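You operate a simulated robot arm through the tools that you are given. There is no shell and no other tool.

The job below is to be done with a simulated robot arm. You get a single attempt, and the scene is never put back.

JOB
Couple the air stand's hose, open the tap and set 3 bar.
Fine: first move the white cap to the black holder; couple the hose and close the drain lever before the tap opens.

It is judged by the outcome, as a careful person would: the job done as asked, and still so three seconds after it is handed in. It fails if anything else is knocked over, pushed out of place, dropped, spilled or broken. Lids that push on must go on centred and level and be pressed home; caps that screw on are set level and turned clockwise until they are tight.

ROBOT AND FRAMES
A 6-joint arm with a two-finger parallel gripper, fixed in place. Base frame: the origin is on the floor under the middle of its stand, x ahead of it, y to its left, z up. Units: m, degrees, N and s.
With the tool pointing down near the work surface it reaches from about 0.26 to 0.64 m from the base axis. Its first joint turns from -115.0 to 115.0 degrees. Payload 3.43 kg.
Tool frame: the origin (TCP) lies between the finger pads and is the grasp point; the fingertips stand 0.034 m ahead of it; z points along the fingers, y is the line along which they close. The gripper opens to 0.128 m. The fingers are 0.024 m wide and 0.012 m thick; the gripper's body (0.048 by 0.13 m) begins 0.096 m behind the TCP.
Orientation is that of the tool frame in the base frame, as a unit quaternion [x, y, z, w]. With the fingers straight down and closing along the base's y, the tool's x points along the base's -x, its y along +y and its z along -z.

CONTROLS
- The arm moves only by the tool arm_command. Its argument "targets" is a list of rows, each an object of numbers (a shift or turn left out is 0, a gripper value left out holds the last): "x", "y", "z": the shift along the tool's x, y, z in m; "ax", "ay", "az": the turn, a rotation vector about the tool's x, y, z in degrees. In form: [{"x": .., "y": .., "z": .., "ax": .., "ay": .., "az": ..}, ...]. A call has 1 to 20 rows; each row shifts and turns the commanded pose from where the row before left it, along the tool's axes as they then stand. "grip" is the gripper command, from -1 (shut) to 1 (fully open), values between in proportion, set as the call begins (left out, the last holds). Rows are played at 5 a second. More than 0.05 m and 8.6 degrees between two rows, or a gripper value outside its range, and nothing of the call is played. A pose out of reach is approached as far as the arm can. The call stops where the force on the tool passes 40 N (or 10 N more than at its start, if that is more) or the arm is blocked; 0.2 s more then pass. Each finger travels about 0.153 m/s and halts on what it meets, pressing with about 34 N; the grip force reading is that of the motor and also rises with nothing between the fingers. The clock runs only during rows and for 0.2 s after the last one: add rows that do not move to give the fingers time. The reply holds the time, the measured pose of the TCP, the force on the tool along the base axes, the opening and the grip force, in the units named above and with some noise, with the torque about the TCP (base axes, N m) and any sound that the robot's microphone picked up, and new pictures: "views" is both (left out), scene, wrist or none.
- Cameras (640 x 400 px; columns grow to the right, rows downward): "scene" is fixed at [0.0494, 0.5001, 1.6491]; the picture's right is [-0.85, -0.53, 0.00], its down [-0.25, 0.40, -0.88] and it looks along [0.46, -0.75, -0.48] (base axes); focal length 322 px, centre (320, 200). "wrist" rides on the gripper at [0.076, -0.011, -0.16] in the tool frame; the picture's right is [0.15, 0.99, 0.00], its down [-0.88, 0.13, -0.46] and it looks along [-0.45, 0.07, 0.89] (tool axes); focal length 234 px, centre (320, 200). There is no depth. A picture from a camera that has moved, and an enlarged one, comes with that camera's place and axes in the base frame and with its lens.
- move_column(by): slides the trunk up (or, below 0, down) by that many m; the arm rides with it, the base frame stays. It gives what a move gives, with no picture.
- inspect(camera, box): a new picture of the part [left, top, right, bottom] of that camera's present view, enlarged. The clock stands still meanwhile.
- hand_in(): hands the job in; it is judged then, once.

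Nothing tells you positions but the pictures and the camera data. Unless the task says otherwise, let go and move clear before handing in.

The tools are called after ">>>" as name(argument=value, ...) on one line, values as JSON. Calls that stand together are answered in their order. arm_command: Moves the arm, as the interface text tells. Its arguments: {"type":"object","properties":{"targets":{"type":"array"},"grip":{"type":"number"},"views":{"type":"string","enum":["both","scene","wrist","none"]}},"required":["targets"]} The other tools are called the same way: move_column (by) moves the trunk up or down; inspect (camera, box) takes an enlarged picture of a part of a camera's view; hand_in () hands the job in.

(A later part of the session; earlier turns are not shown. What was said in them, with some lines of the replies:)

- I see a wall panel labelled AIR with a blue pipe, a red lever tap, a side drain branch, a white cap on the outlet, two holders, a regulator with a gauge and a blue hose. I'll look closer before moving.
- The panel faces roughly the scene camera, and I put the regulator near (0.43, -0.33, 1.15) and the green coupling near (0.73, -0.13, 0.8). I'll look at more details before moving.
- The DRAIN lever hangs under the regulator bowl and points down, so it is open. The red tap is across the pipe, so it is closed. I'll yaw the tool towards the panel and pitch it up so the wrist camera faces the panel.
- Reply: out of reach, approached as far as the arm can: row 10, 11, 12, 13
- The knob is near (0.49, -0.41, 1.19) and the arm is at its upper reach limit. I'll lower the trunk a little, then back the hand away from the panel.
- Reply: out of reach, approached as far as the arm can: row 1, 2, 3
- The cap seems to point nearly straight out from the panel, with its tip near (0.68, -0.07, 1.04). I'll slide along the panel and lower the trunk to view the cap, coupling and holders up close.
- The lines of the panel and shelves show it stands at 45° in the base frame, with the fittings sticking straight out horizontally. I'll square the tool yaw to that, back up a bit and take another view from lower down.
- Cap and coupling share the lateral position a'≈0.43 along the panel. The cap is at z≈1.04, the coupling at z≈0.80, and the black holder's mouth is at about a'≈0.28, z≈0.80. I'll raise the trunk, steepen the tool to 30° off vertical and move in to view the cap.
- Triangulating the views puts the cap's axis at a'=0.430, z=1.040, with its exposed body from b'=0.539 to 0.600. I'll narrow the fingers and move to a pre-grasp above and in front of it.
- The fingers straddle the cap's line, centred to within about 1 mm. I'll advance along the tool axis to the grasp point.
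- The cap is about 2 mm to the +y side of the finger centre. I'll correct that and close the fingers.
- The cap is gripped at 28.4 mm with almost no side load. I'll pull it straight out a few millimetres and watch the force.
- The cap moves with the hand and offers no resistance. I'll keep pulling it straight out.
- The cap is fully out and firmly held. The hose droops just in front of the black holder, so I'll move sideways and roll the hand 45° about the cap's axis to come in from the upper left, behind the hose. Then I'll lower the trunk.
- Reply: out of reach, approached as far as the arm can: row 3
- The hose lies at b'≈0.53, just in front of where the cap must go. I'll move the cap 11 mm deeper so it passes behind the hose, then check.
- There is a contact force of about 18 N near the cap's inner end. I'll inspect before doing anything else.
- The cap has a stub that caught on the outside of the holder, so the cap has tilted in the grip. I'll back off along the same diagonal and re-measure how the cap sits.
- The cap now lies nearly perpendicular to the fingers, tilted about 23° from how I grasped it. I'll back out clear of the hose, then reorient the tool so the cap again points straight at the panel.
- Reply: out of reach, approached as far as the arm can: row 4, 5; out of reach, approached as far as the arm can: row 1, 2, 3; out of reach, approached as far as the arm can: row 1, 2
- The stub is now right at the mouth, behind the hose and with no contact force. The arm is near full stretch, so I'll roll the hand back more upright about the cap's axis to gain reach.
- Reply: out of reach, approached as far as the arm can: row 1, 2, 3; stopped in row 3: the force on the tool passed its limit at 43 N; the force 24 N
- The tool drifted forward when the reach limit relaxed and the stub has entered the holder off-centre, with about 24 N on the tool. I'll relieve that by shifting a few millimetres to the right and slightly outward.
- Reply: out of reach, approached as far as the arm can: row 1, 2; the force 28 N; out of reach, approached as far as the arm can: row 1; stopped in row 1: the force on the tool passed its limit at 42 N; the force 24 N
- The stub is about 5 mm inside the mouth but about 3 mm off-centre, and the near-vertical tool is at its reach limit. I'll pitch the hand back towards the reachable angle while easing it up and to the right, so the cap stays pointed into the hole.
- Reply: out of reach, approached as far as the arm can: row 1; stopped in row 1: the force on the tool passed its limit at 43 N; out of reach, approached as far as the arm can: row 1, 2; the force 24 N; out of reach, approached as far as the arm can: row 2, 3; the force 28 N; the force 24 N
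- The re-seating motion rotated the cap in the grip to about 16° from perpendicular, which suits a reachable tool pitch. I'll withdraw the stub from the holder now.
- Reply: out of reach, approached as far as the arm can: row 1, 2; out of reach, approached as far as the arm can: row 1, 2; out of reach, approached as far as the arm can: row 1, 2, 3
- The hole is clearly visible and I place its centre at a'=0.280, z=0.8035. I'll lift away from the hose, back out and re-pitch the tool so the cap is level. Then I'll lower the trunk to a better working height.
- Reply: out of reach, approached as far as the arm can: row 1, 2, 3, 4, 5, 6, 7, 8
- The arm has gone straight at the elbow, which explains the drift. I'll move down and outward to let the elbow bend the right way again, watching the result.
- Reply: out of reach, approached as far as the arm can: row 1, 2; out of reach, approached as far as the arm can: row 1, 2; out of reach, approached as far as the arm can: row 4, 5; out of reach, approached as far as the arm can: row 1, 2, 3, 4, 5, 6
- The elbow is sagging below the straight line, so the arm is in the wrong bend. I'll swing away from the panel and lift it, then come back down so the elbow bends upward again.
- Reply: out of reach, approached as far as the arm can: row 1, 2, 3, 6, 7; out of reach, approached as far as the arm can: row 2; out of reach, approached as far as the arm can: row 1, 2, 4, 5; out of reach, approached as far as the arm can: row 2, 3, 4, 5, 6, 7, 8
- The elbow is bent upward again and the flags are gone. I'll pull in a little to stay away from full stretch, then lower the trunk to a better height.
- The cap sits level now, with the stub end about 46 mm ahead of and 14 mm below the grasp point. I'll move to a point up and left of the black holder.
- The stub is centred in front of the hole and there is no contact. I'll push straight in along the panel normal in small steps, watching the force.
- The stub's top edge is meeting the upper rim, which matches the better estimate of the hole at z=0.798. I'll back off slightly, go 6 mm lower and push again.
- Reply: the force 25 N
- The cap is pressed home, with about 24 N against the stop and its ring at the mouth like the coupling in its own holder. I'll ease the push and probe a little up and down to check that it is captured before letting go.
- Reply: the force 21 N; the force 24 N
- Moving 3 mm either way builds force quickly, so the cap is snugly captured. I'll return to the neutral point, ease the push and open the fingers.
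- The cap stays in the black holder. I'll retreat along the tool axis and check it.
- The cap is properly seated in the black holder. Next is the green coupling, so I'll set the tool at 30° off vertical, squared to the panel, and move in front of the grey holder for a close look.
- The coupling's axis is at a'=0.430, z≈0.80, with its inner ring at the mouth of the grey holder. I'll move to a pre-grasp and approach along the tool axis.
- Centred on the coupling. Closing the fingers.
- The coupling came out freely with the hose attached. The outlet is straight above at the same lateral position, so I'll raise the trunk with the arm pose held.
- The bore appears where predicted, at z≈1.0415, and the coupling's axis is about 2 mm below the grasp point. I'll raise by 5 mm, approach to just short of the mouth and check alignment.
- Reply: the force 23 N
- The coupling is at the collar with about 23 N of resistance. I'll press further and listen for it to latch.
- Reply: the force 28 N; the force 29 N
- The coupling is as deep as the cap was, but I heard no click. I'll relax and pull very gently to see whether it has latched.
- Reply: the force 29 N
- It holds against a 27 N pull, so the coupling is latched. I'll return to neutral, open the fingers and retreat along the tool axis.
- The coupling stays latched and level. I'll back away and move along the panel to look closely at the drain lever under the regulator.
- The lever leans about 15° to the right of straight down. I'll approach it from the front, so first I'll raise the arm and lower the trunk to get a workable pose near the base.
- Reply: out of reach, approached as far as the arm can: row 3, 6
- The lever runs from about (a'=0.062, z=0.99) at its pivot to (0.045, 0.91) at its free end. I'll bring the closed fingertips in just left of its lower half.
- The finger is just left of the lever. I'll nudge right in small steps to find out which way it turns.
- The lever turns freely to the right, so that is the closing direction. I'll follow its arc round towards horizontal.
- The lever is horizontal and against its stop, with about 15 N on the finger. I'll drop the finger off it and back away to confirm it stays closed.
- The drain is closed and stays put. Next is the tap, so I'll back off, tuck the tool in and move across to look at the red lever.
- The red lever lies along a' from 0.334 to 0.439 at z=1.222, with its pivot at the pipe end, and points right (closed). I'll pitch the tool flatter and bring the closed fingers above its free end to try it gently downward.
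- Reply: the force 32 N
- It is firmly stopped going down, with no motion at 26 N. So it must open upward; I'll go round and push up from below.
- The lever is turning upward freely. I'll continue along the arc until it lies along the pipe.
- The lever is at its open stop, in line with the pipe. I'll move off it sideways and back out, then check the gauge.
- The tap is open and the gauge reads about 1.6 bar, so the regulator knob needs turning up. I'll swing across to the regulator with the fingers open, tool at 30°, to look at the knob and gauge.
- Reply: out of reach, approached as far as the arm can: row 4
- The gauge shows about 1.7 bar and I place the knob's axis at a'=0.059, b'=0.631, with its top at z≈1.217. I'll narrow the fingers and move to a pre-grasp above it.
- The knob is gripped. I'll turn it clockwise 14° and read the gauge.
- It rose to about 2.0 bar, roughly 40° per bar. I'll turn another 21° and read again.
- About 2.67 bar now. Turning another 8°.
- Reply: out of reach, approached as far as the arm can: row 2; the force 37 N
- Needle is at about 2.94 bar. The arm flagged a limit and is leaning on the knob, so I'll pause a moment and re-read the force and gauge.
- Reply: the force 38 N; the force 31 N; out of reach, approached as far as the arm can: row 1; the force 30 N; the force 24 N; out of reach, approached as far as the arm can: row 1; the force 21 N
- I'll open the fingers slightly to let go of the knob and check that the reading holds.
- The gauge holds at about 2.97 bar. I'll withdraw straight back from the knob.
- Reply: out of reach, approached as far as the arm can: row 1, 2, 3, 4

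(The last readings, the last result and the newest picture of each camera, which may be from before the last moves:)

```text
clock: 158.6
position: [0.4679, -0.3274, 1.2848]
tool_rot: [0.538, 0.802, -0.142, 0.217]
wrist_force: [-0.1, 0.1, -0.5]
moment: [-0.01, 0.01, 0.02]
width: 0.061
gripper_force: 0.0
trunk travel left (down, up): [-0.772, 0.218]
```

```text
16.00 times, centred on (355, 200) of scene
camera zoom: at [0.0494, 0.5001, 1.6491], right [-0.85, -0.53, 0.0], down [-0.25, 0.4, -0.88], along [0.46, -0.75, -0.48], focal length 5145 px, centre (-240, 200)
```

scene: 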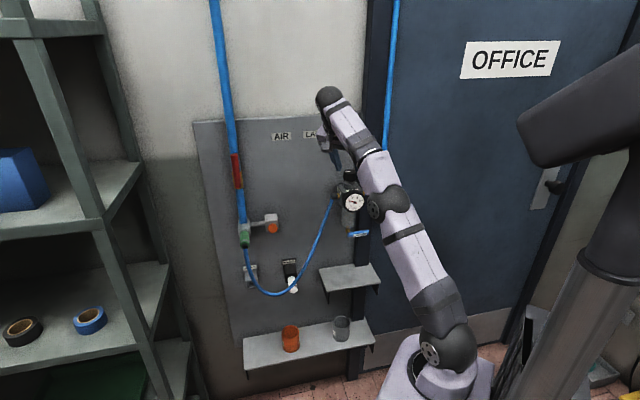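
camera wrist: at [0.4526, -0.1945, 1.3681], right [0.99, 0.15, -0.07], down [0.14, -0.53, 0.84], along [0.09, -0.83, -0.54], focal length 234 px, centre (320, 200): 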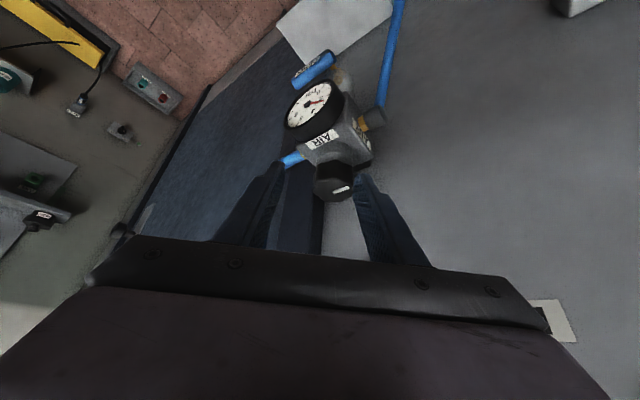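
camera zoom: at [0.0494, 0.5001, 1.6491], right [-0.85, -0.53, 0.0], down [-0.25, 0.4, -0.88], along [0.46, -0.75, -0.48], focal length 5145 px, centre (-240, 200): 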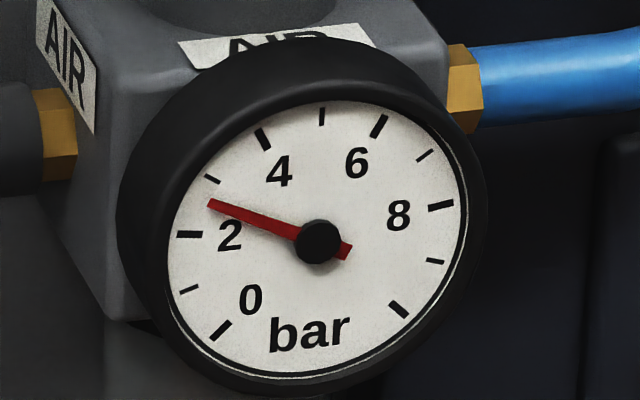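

The reading fell to about 2.65 bar because a finger dragged the knob as the arm drifted on the way out. I'll turn the hand back to a comfortable yaw, take a fresh grip and top it up.

>>> arm_command(targets=[{"ax": -3.625, "az": -6.28, "z": -0.01}, {"ax": -3.625, "az": -6.28, "z": -0.01}, {"ax": -3.625, "az": -6.28}, {"ax": -3.625, "az": -6.28}, {"x": 0}], views="both")

>>> inspect(camera="scene", box=[343, 188, 367, 212])

>>> inspect(camera="wrist", box=[230, 60, 410, 260])

```text
clock: 159.8
position: [0.4626, -0.3203, 1.3016]
tool_rot: [0.322, 0.91, -0.086, 0.247]
wrist_force: [0.2, -0.2, -0.4]
moment: [-0.03, 0.0, 0.01]
width: 0.0609
gripper_force: 0.1
trunk travel left (down, up): [-0.772, 0.218]
camera wrist: at [0.3415, -0.2385, 1.402], right [0.52, 0.85, -0.07], down [0.49, -0.23, 0.84], along [0.7, -0.47, -0.54], focal length 234 px, centre (320, 200)
```

scene: 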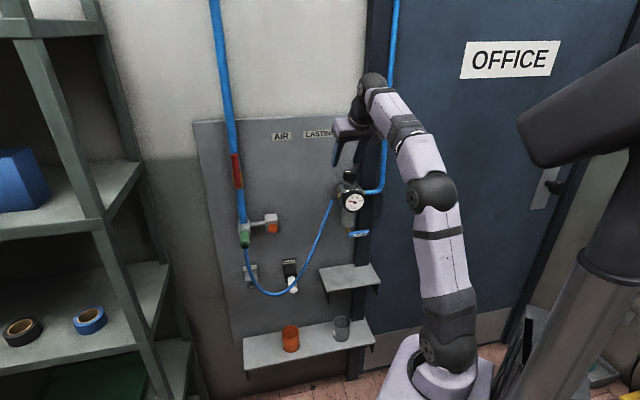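
wrist: 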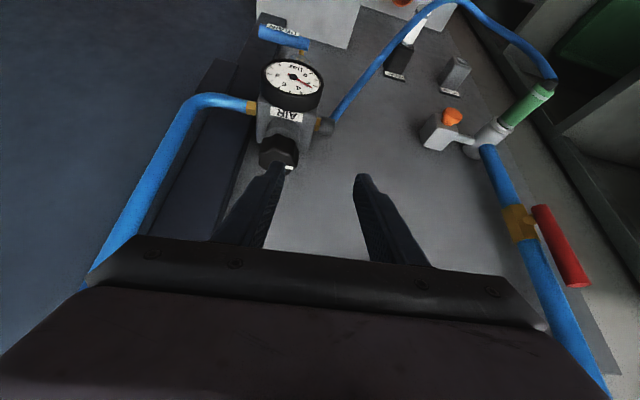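

```text
16.00 times, centred on (355, 200) of scene
camera zoom: at [0.0494, 0.5001, 1.6491], right [-0.85, -0.53, 0.0], down [-0.25, 0.4, -0.88], along [0.46, -0.75, -0.48], focal length 5145 px, centre (-240, 200)
```

zoom: 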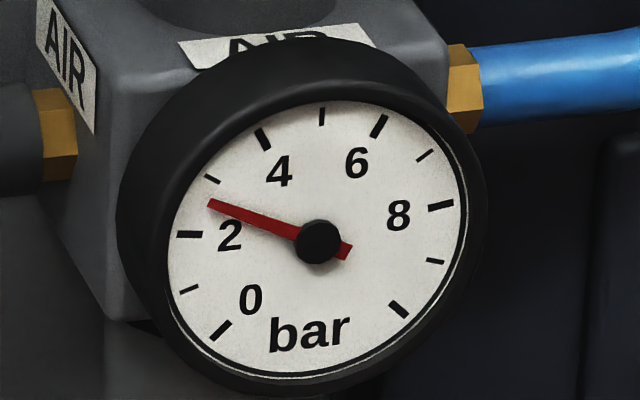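

```text
2.00 times, centred on (320, 160) of wrist
camera zoom: at [0.3415, -0.2385, 1.402], right [0.52, 0.85, -0.07], down [0.49, -0.23, 0.84], along [0.7, -0.47, -0.54], focal length 468 px, centre (320, 280)
```

zoom: 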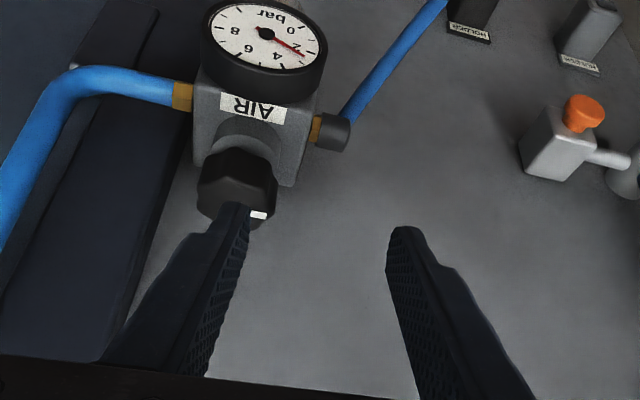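

>>> arm_command(targets=[{"x": -0.0056, "y": -0.0246, "z": 0.0165}, {"x": -0.0056, "y": -0.0246, "z": 0.0165}, {"x": 0}], grip=0.1, views="wrist")

>>> inspect(camera="wrist", box=[250, 100, 390, 250])

```text
clock: 160.6
position: [0.4532, -0.3733, 1.2799]
tool_rot: [0.321, 0.91, -0.087, 0.246]
wrist_force: [-0.1, 0.0, 0.6]
moment: [-0.01, 0.01, -0.02]
width: 0.0702
gripper_force: 0.0
trunk travel left (down, up): [-0.772, 0.218]
camera wrist: at [0.3317, -0.2925, 1.3795], right [0.52, 0.85, -0.07], down [0.49, -0.23, 0.84], along [0.7, -0.47, -0.54], focal length 234 px, centre (320, 200)
```

wrist: 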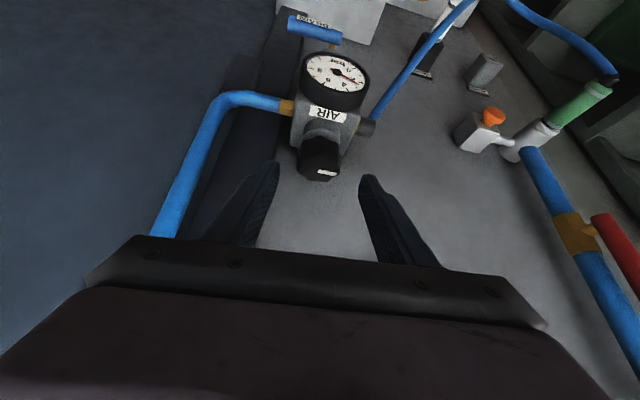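

```text
2.67 times, centred on (320, 175) of wrist
camera zoom: at [0.3317, -0.2925, 1.3795], right [0.52, 0.85, -0.07], down [0.49, -0.23, 0.84], along [0.7, -0.47, -0.54], focal length 624 px, centre (320, 267)
```

zoom: 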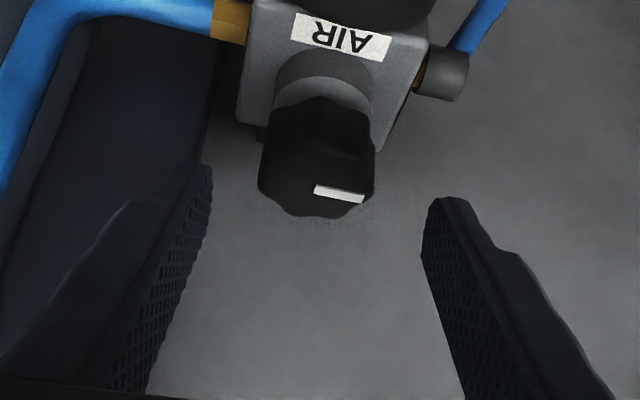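

>>> arm_command(targets=[{"z": 0.0237}, {"z": 0.0237}, {"z": 0.0237}, {"x": 0}], views="wrist")

>>> inspect(camera="wrist", box=[250, 110, 390, 260])

```text
clock: 161.6
position: [0.4797, -0.3962, 1.2176]
tool_rot: [0.321, 0.91, -0.086, 0.246]
wrist_force: [-0.4, 0.0, 0.8]
moment: [0.01, -0.01, -0.04]
width: 0.0704
gripper_force: 0.1
trunk travel left (down, up): [-0.772, 0.218]
camera wrist: at [0.3591, -0.3153, 1.3181], right [0.52, 0.85, -0.07], down [0.49, -0.23, 0.84], along [0.7, -0.47, -0.54], focal length 234 px, centre (320, 200)
```

wrist: 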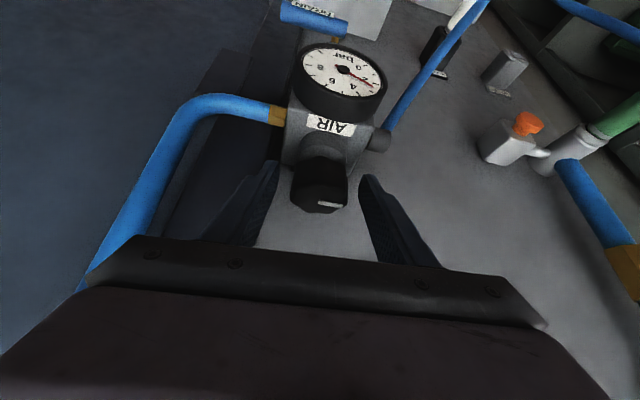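

```text
2.67 times, centred on (320, 185) of wrist
camera zoom: at [0.3591, -0.3153, 1.3181], right [0.52, 0.85, -0.07], down [0.49, -0.23, 0.84], along [0.7, -0.47, -0.54], focal length 624 px, centre (320, 240)
```

zoom: 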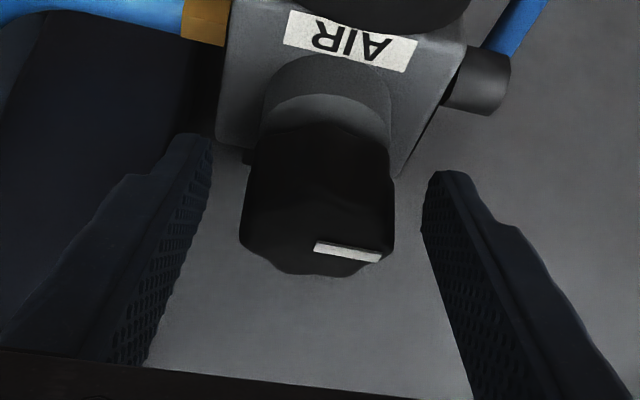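

>>> arm_command(targets=[{"x": 0}, {"x": 0}, {"x": 0}], grip=-1, views="none")

>>> inspect(camera="scene", box=[343, 188, 367, 212])

```text
clock: 162.4
position: [0.4804, -0.3966, 1.2177]
tool_rot: [0.321, 0.91, -0.086, 0.247]
wrist_force: [0.3, 0.6, -2.7]
moment: [-0.44, -0.16, 0.02]
width: 0.0475
gripper_force: 45.0
trunk travel left (down, up): [-0.772, 0.218]
```

```text
16.00 times, centred on (355, 200) of scene
camera zoom: at [0.0494, 0.5001, 1.6491], right [-0.85, -0.53, 0.0], down [-0.25, 0.4, -0.88], along [0.46, -0.75, -0.48], focal length 5145 px, centre (-240, 200)
```

zoom: 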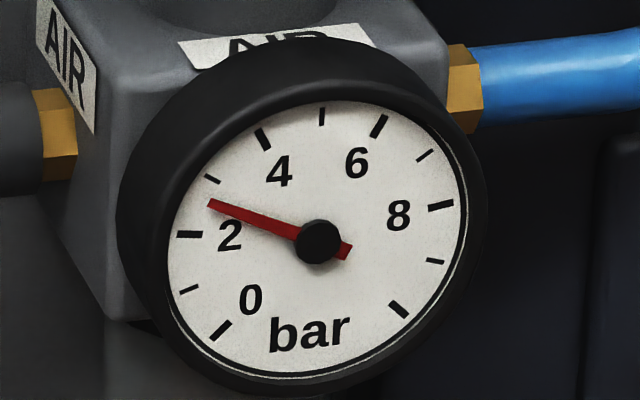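

>>> arm_command(targets=[{"ax": 2.0, "az": 3.46, "y": 0.0007}, {"ax": 2.0, "az": 3.46, "y": 0.0007}, {"x": 0}, {"x": 0}], views="none")

>>> inspect(camera="scene", box=[343, 188, 367, 212])

```text
clock: 163.4
position: [0.4809, -0.3956, 1.2161]
tool_rot: [0.384, 0.886, -0.102, 0.24]
wrist_force: [3.2, -1.2, 0.6]
moment: [-0.1, 0.68, 0.0]
width: 0.0474
gripper_force: 44.9
trunk travel left (down, up): [-0.772, 0.218]
```

```text
16.00 times, centred on (355, 200) of scene
camera zoom: at [0.0494, 0.5001, 1.6491], right [-0.85, -0.53, 0.0], down [-0.25, 0.4, -0.88], along [0.46, -0.75, -0.48], focal length 5145 px, centre (-240, 200)
```

zoom: 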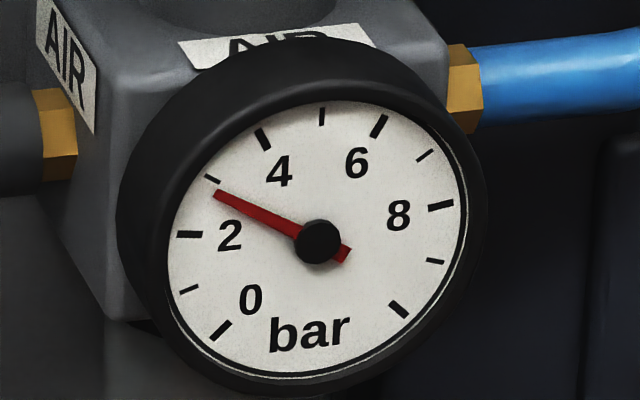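

>>> arm_command(targets=[{"ax": 1.5, "az": 2.6, "y": 0.0005}, {"ax": 1.25, "az": 2.17, "y": 0.0004}, {"x": 0}, {"x": 0}], views="none")

>>> inspect(camera="scene", box=[343, 188, 367, 212])

```text
clock: 164.4
position: [0.4806, -0.3954, 1.2184]
tool_rot: [0.426, 0.866, -0.113, 0.235]
wrist_force: [2.3, -2.4, 4.2]
moment: [-0.03, 0.82, -0.01]
width: 0.0473
gripper_force: 44.9
trunk travel left (down, up): [-0.772, 0.218]
```

```text
16.00 times, centred on (355, 200) of scene
camera zoom: at [0.0494, 0.5001, 1.6491], right [-0.85, -0.53, 0.0], down [-0.25, 0.4, -0.88], along [0.46, -0.75, -0.48], focal length 5145 px, centre (-240, 200)
```

zoom: 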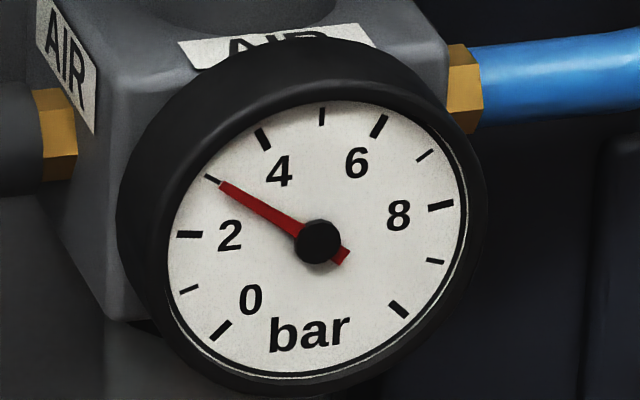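

The needle now lies on the 3 bar mark with little side load. I'll open the fingers and check before moving.

>>> arm_command(targets=[{"x": 0}, {"x": 0}, {"x": 0}], grip=0.15, views="wrist")

>>> inspect(camera="scene", box=[343, 188, 367, 212])

>>> inspect(camera="wrist", box=[250, 110, 390, 260])

```text
clock: 165.2
position: [0.4816, -0.3942, 1.2171]
tool_rot: [0.426, 0.866, -0.114, 0.235]
wrist_force: [1.1, -0.7, -0.2]
moment: [-0.01, 0.03, 0.0]
width: 0.0734
gripper_force: 0.1
trunk travel left (down, up): [-0.772, 0.218]
camera wrist: at [0.3834, -0.2878, 1.3177], right [0.71, 0.71, -0.07], down [0.43, -0.34, 0.84], along [0.57, -0.62, -0.54], focal length 234 px, centre (320, 200)
```

wrist: 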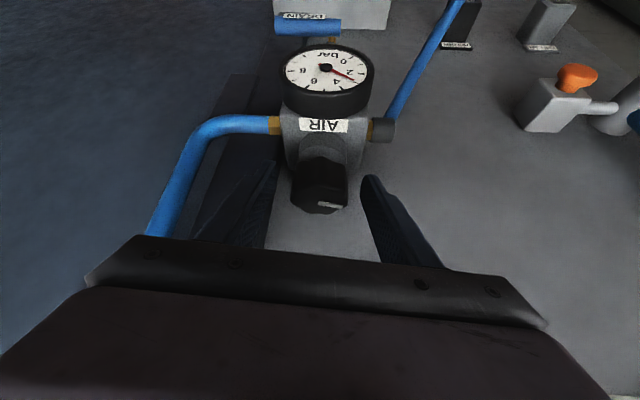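

```text
16.00 times, centred on (355, 200) of scene
camera zoom: at [0.0494, 0.5001, 1.6491], right [-0.85, -0.53, 0.0], down [-0.25, 0.4, -0.88], along [0.46, -0.75, -0.48], focal length 5145 px, centre (-240, 200)
```

zoom: 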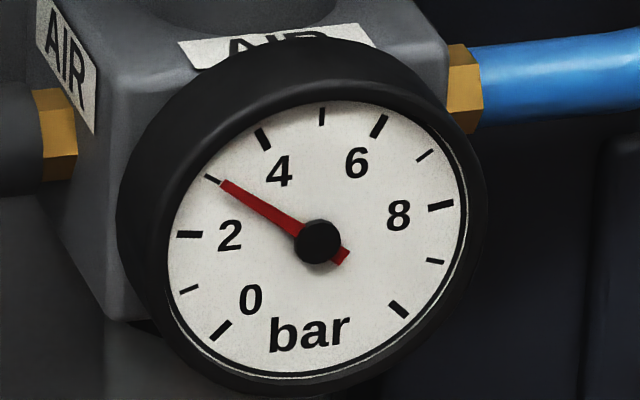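

```text
2.67 times, centred on (320, 185) of wrist
camera zoom: at [0.3834, -0.2878, 1.3177], right [0.71, 0.71, -0.07], down [0.43, -0.34, 0.84], along [0.57, -0.62, -0.54], focal length 624 px, centre (320, 240)
```

zoom: 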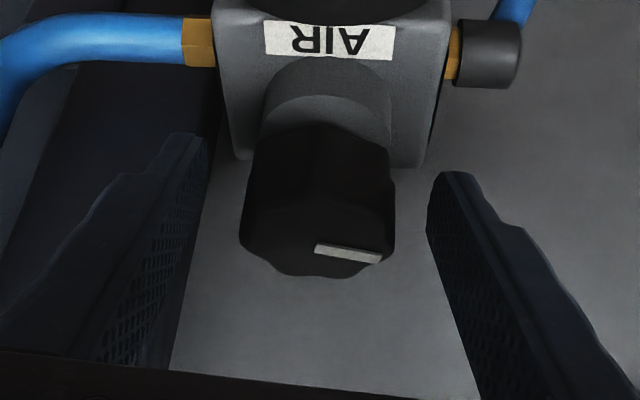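

It reads 3.0 bar after letting go. I'll withdraw slowly along the tool axis, checking for drift.

>>> arm_command(targets=[{"z": -0.01}, {"z": -0.01}, {"x": 0}], views="none")

>>> arm_command(targets=[{"z": -0.015}, {"z": -0.015}, {"z": -0.015}, {"z": -0.015}, {"x": 0}], views="wrist")

>>> inspect(camera="scene", box=[343, 188, 367, 212])

```text
clock: 166.0
position: [0.4762, -0.3867, 1.2354]
tool_rot: [0.426, 0.866, -0.114, 0.234]
wrist_force: [-0.6, -0.4, -0.4]
moment: [-0.03, 0.0, 0.0]
width: 0.0737
gripper_force: 0.0
trunk travel left (down, up): [-0.772, 0.218]
```

```text
clock: 167.2
position: [0.4562, -0.3639, 1.2871]
tool_rot: [0.426, 0.866, -0.114, 0.235]
wrist_force: [0.0, -0.6, 0.1]
moment: [-0.01, -0.03, 0.02]
width: 0.0739
gripper_force: 0.1
trunk travel left (down, up): [-0.772, 0.218]
camera wrist: at [0.3577, -0.256, 1.3873], right [0.71, 0.71, -0.07], down [0.43, -0.34, 0.84], along [0.57, -0.62, -0.54], focal length 234 px, centre (320, 200)
```

wrist: 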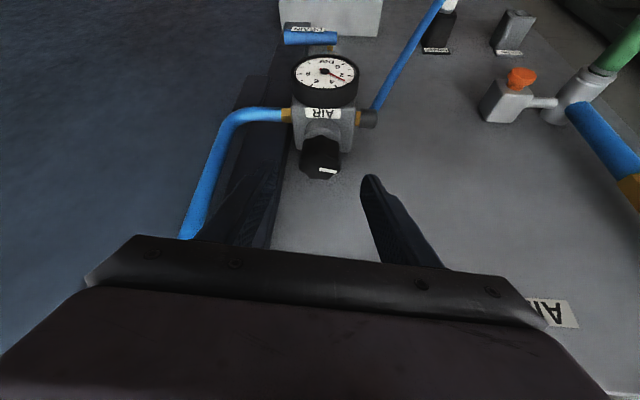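

```text
16.00 times, centred on (355, 200) of scene
camera zoom: at [0.0494, 0.5001, 1.6491], right [-0.85, -0.53, 0.0], down [-0.25, 0.4, -0.88], along [0.46, -0.75, -0.48], focal length 5145 px, centre (-240, 200)
```

zoom: 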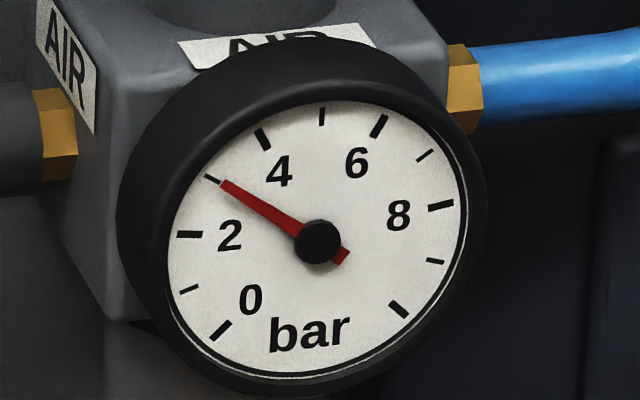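

The reading holds at 3 bar. I'll back further away and do a final check of everything.

>>> arm_command(targets=[{"x": 0.03, "z": -0.0173}, {"x": 0.03, "z": -0.0173}, {"x": 0.025, "z": -0.0144}, {"x": 0}, {"x": 0}], views="both")

>>> inspect(camera="scene", box=[200, 110, 400, 235])

>>> inspect(camera="scene", box=[220, 215, 390, 360])

>>> inspect(camera="scene", box=[343, 188, 367, 212])

>>> inspect(camera="scene", box=[215, 150, 295, 300])

```text
clock: 168.4
position: [0.397, -0.2857, 1.2839]
tool_rot: [0.426, 0.867, -0.112, 0.234]
wrist_force: [0.2, -0.3, 0.4]
moment: [-0.03, -0.01, 0.03]
width: 0.0736
gripper_force: 0.1
trunk travel left (down, up): [-0.772, 0.218]
camera wrist: at [0.2987, -0.1786, 1.3847], right [0.71, 0.71, -0.07], down [0.43, -0.34, 0.84], along [0.57, -0.62, -0.54], focal length 234 px, centre (320, 200)
```

scene: 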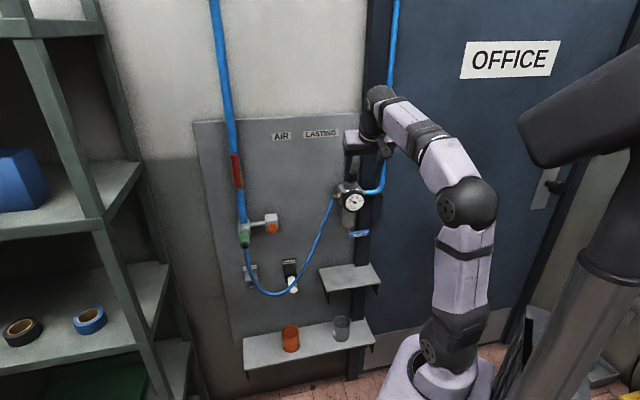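
wrist: 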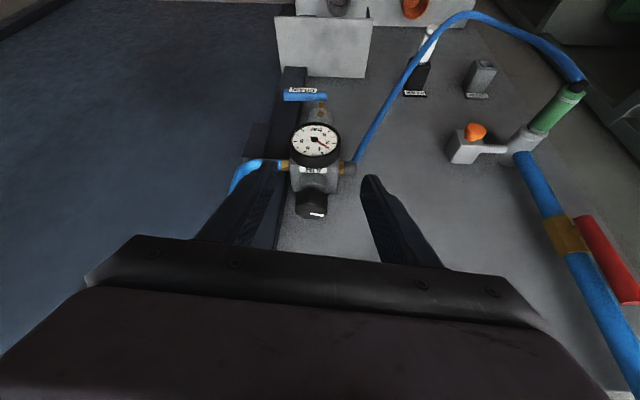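

```text
3.20 times, centred on (300, 172) of scene
camera zoom: at [0.0494, 0.5001, 1.6491], right [-0.85, -0.53, 0.0], down [-0.25, 0.4, -0.88], along [0.46, -0.75, -0.48], focal length 1029 px, centre (384, 288)
```

zoom: 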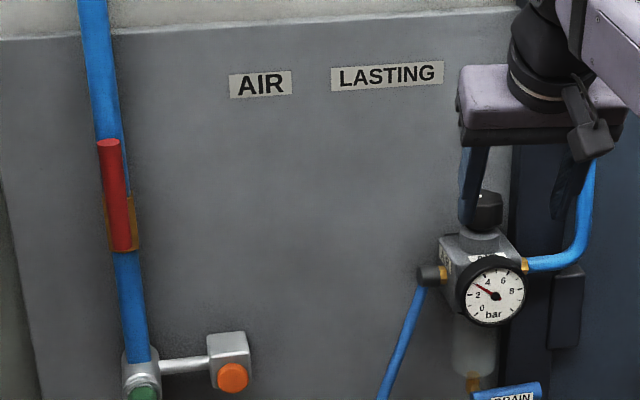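

```text
2.76 times, centred on (305, 288) of scene
camera zoom: at [0.0494, 0.5001, 1.6491], right [-0.85, -0.53, 0.0], down [-0.25, 0.4, -0.88], along [0.46, -0.75, -0.48], focal length 887 px, centre (361, -41)
```

zoom: 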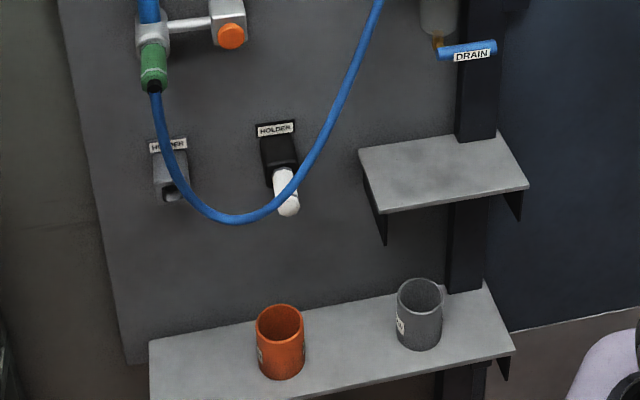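

```text
16.00 times, centred on (355, 200) of scene
camera zoom: at [0.0494, 0.5001, 1.6491], right [-0.85, -0.53, 0.0], down [-0.25, 0.4, -0.88], along [0.46, -0.75, -0.48], focal length 5145 px, centre (-240, 200)
```

zoom: 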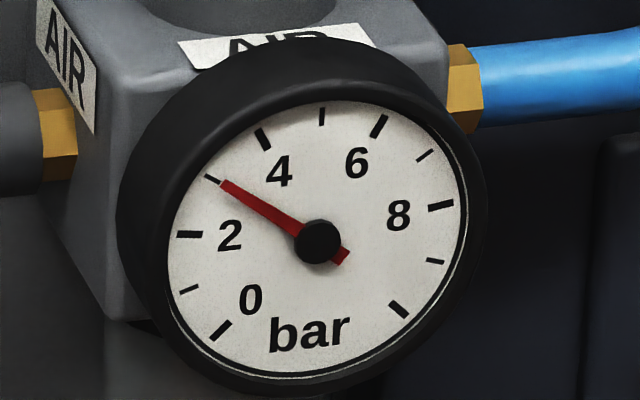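

```text
2.67 times, centred on (255, 225) of scene
camera zoom: at [0.0494, 0.5001, 1.6491], right [-0.85, -0.53, 0.0], down [-0.25, 0.4, -0.88], along [0.46, -0.75, -0.48], focal length 858 px, centre (493, 133)
```

zoom: 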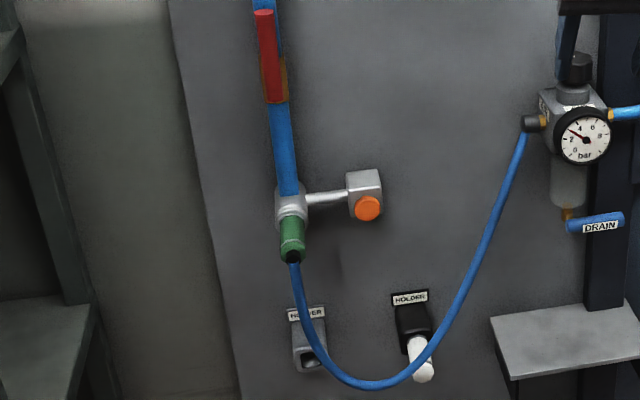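

Everything checks out in the final pictures: the cap is in the black holder, the hose is latched on the outlet, and the drain lever is closed. The tap is in line with the pipe, the gauge is steady at 3 bar, and the hand is clear. I'm handing in.

>>> hand_in()

```text
The job is handed in.
```

The hose is coupled, the tap is open and the regulator is set to 3 bar. I've handed the job in and have no verdict yet.

- **Cap:** the white cap is in the black holder. On the first try it caught the holder and tilted in the grip, so I realigned it, and it went in level and stayed when released.
- **Hose:** the green coupling is on the outlet and held against a 27 N pull. I heard no click.
- **Drain:** I turned the lever to its closed stop before touching the tap, and it stayed there.
- **Tap:** the red lever is at its open stop, in line with the pipe. I first pushed it the wrong way with about 26 N; it didn't move.
- **Pressure:** my first setting slipped to about 2.65 bar when a finger dragged the knob, so I took a fresh grip and reset it. By my reading the gauge was steady on the 3 mark after I let go and backed away.

In the final pictures nothing looked knocked over, moved or dropped. The two cups are where they were, and the arm is clear of the panel.
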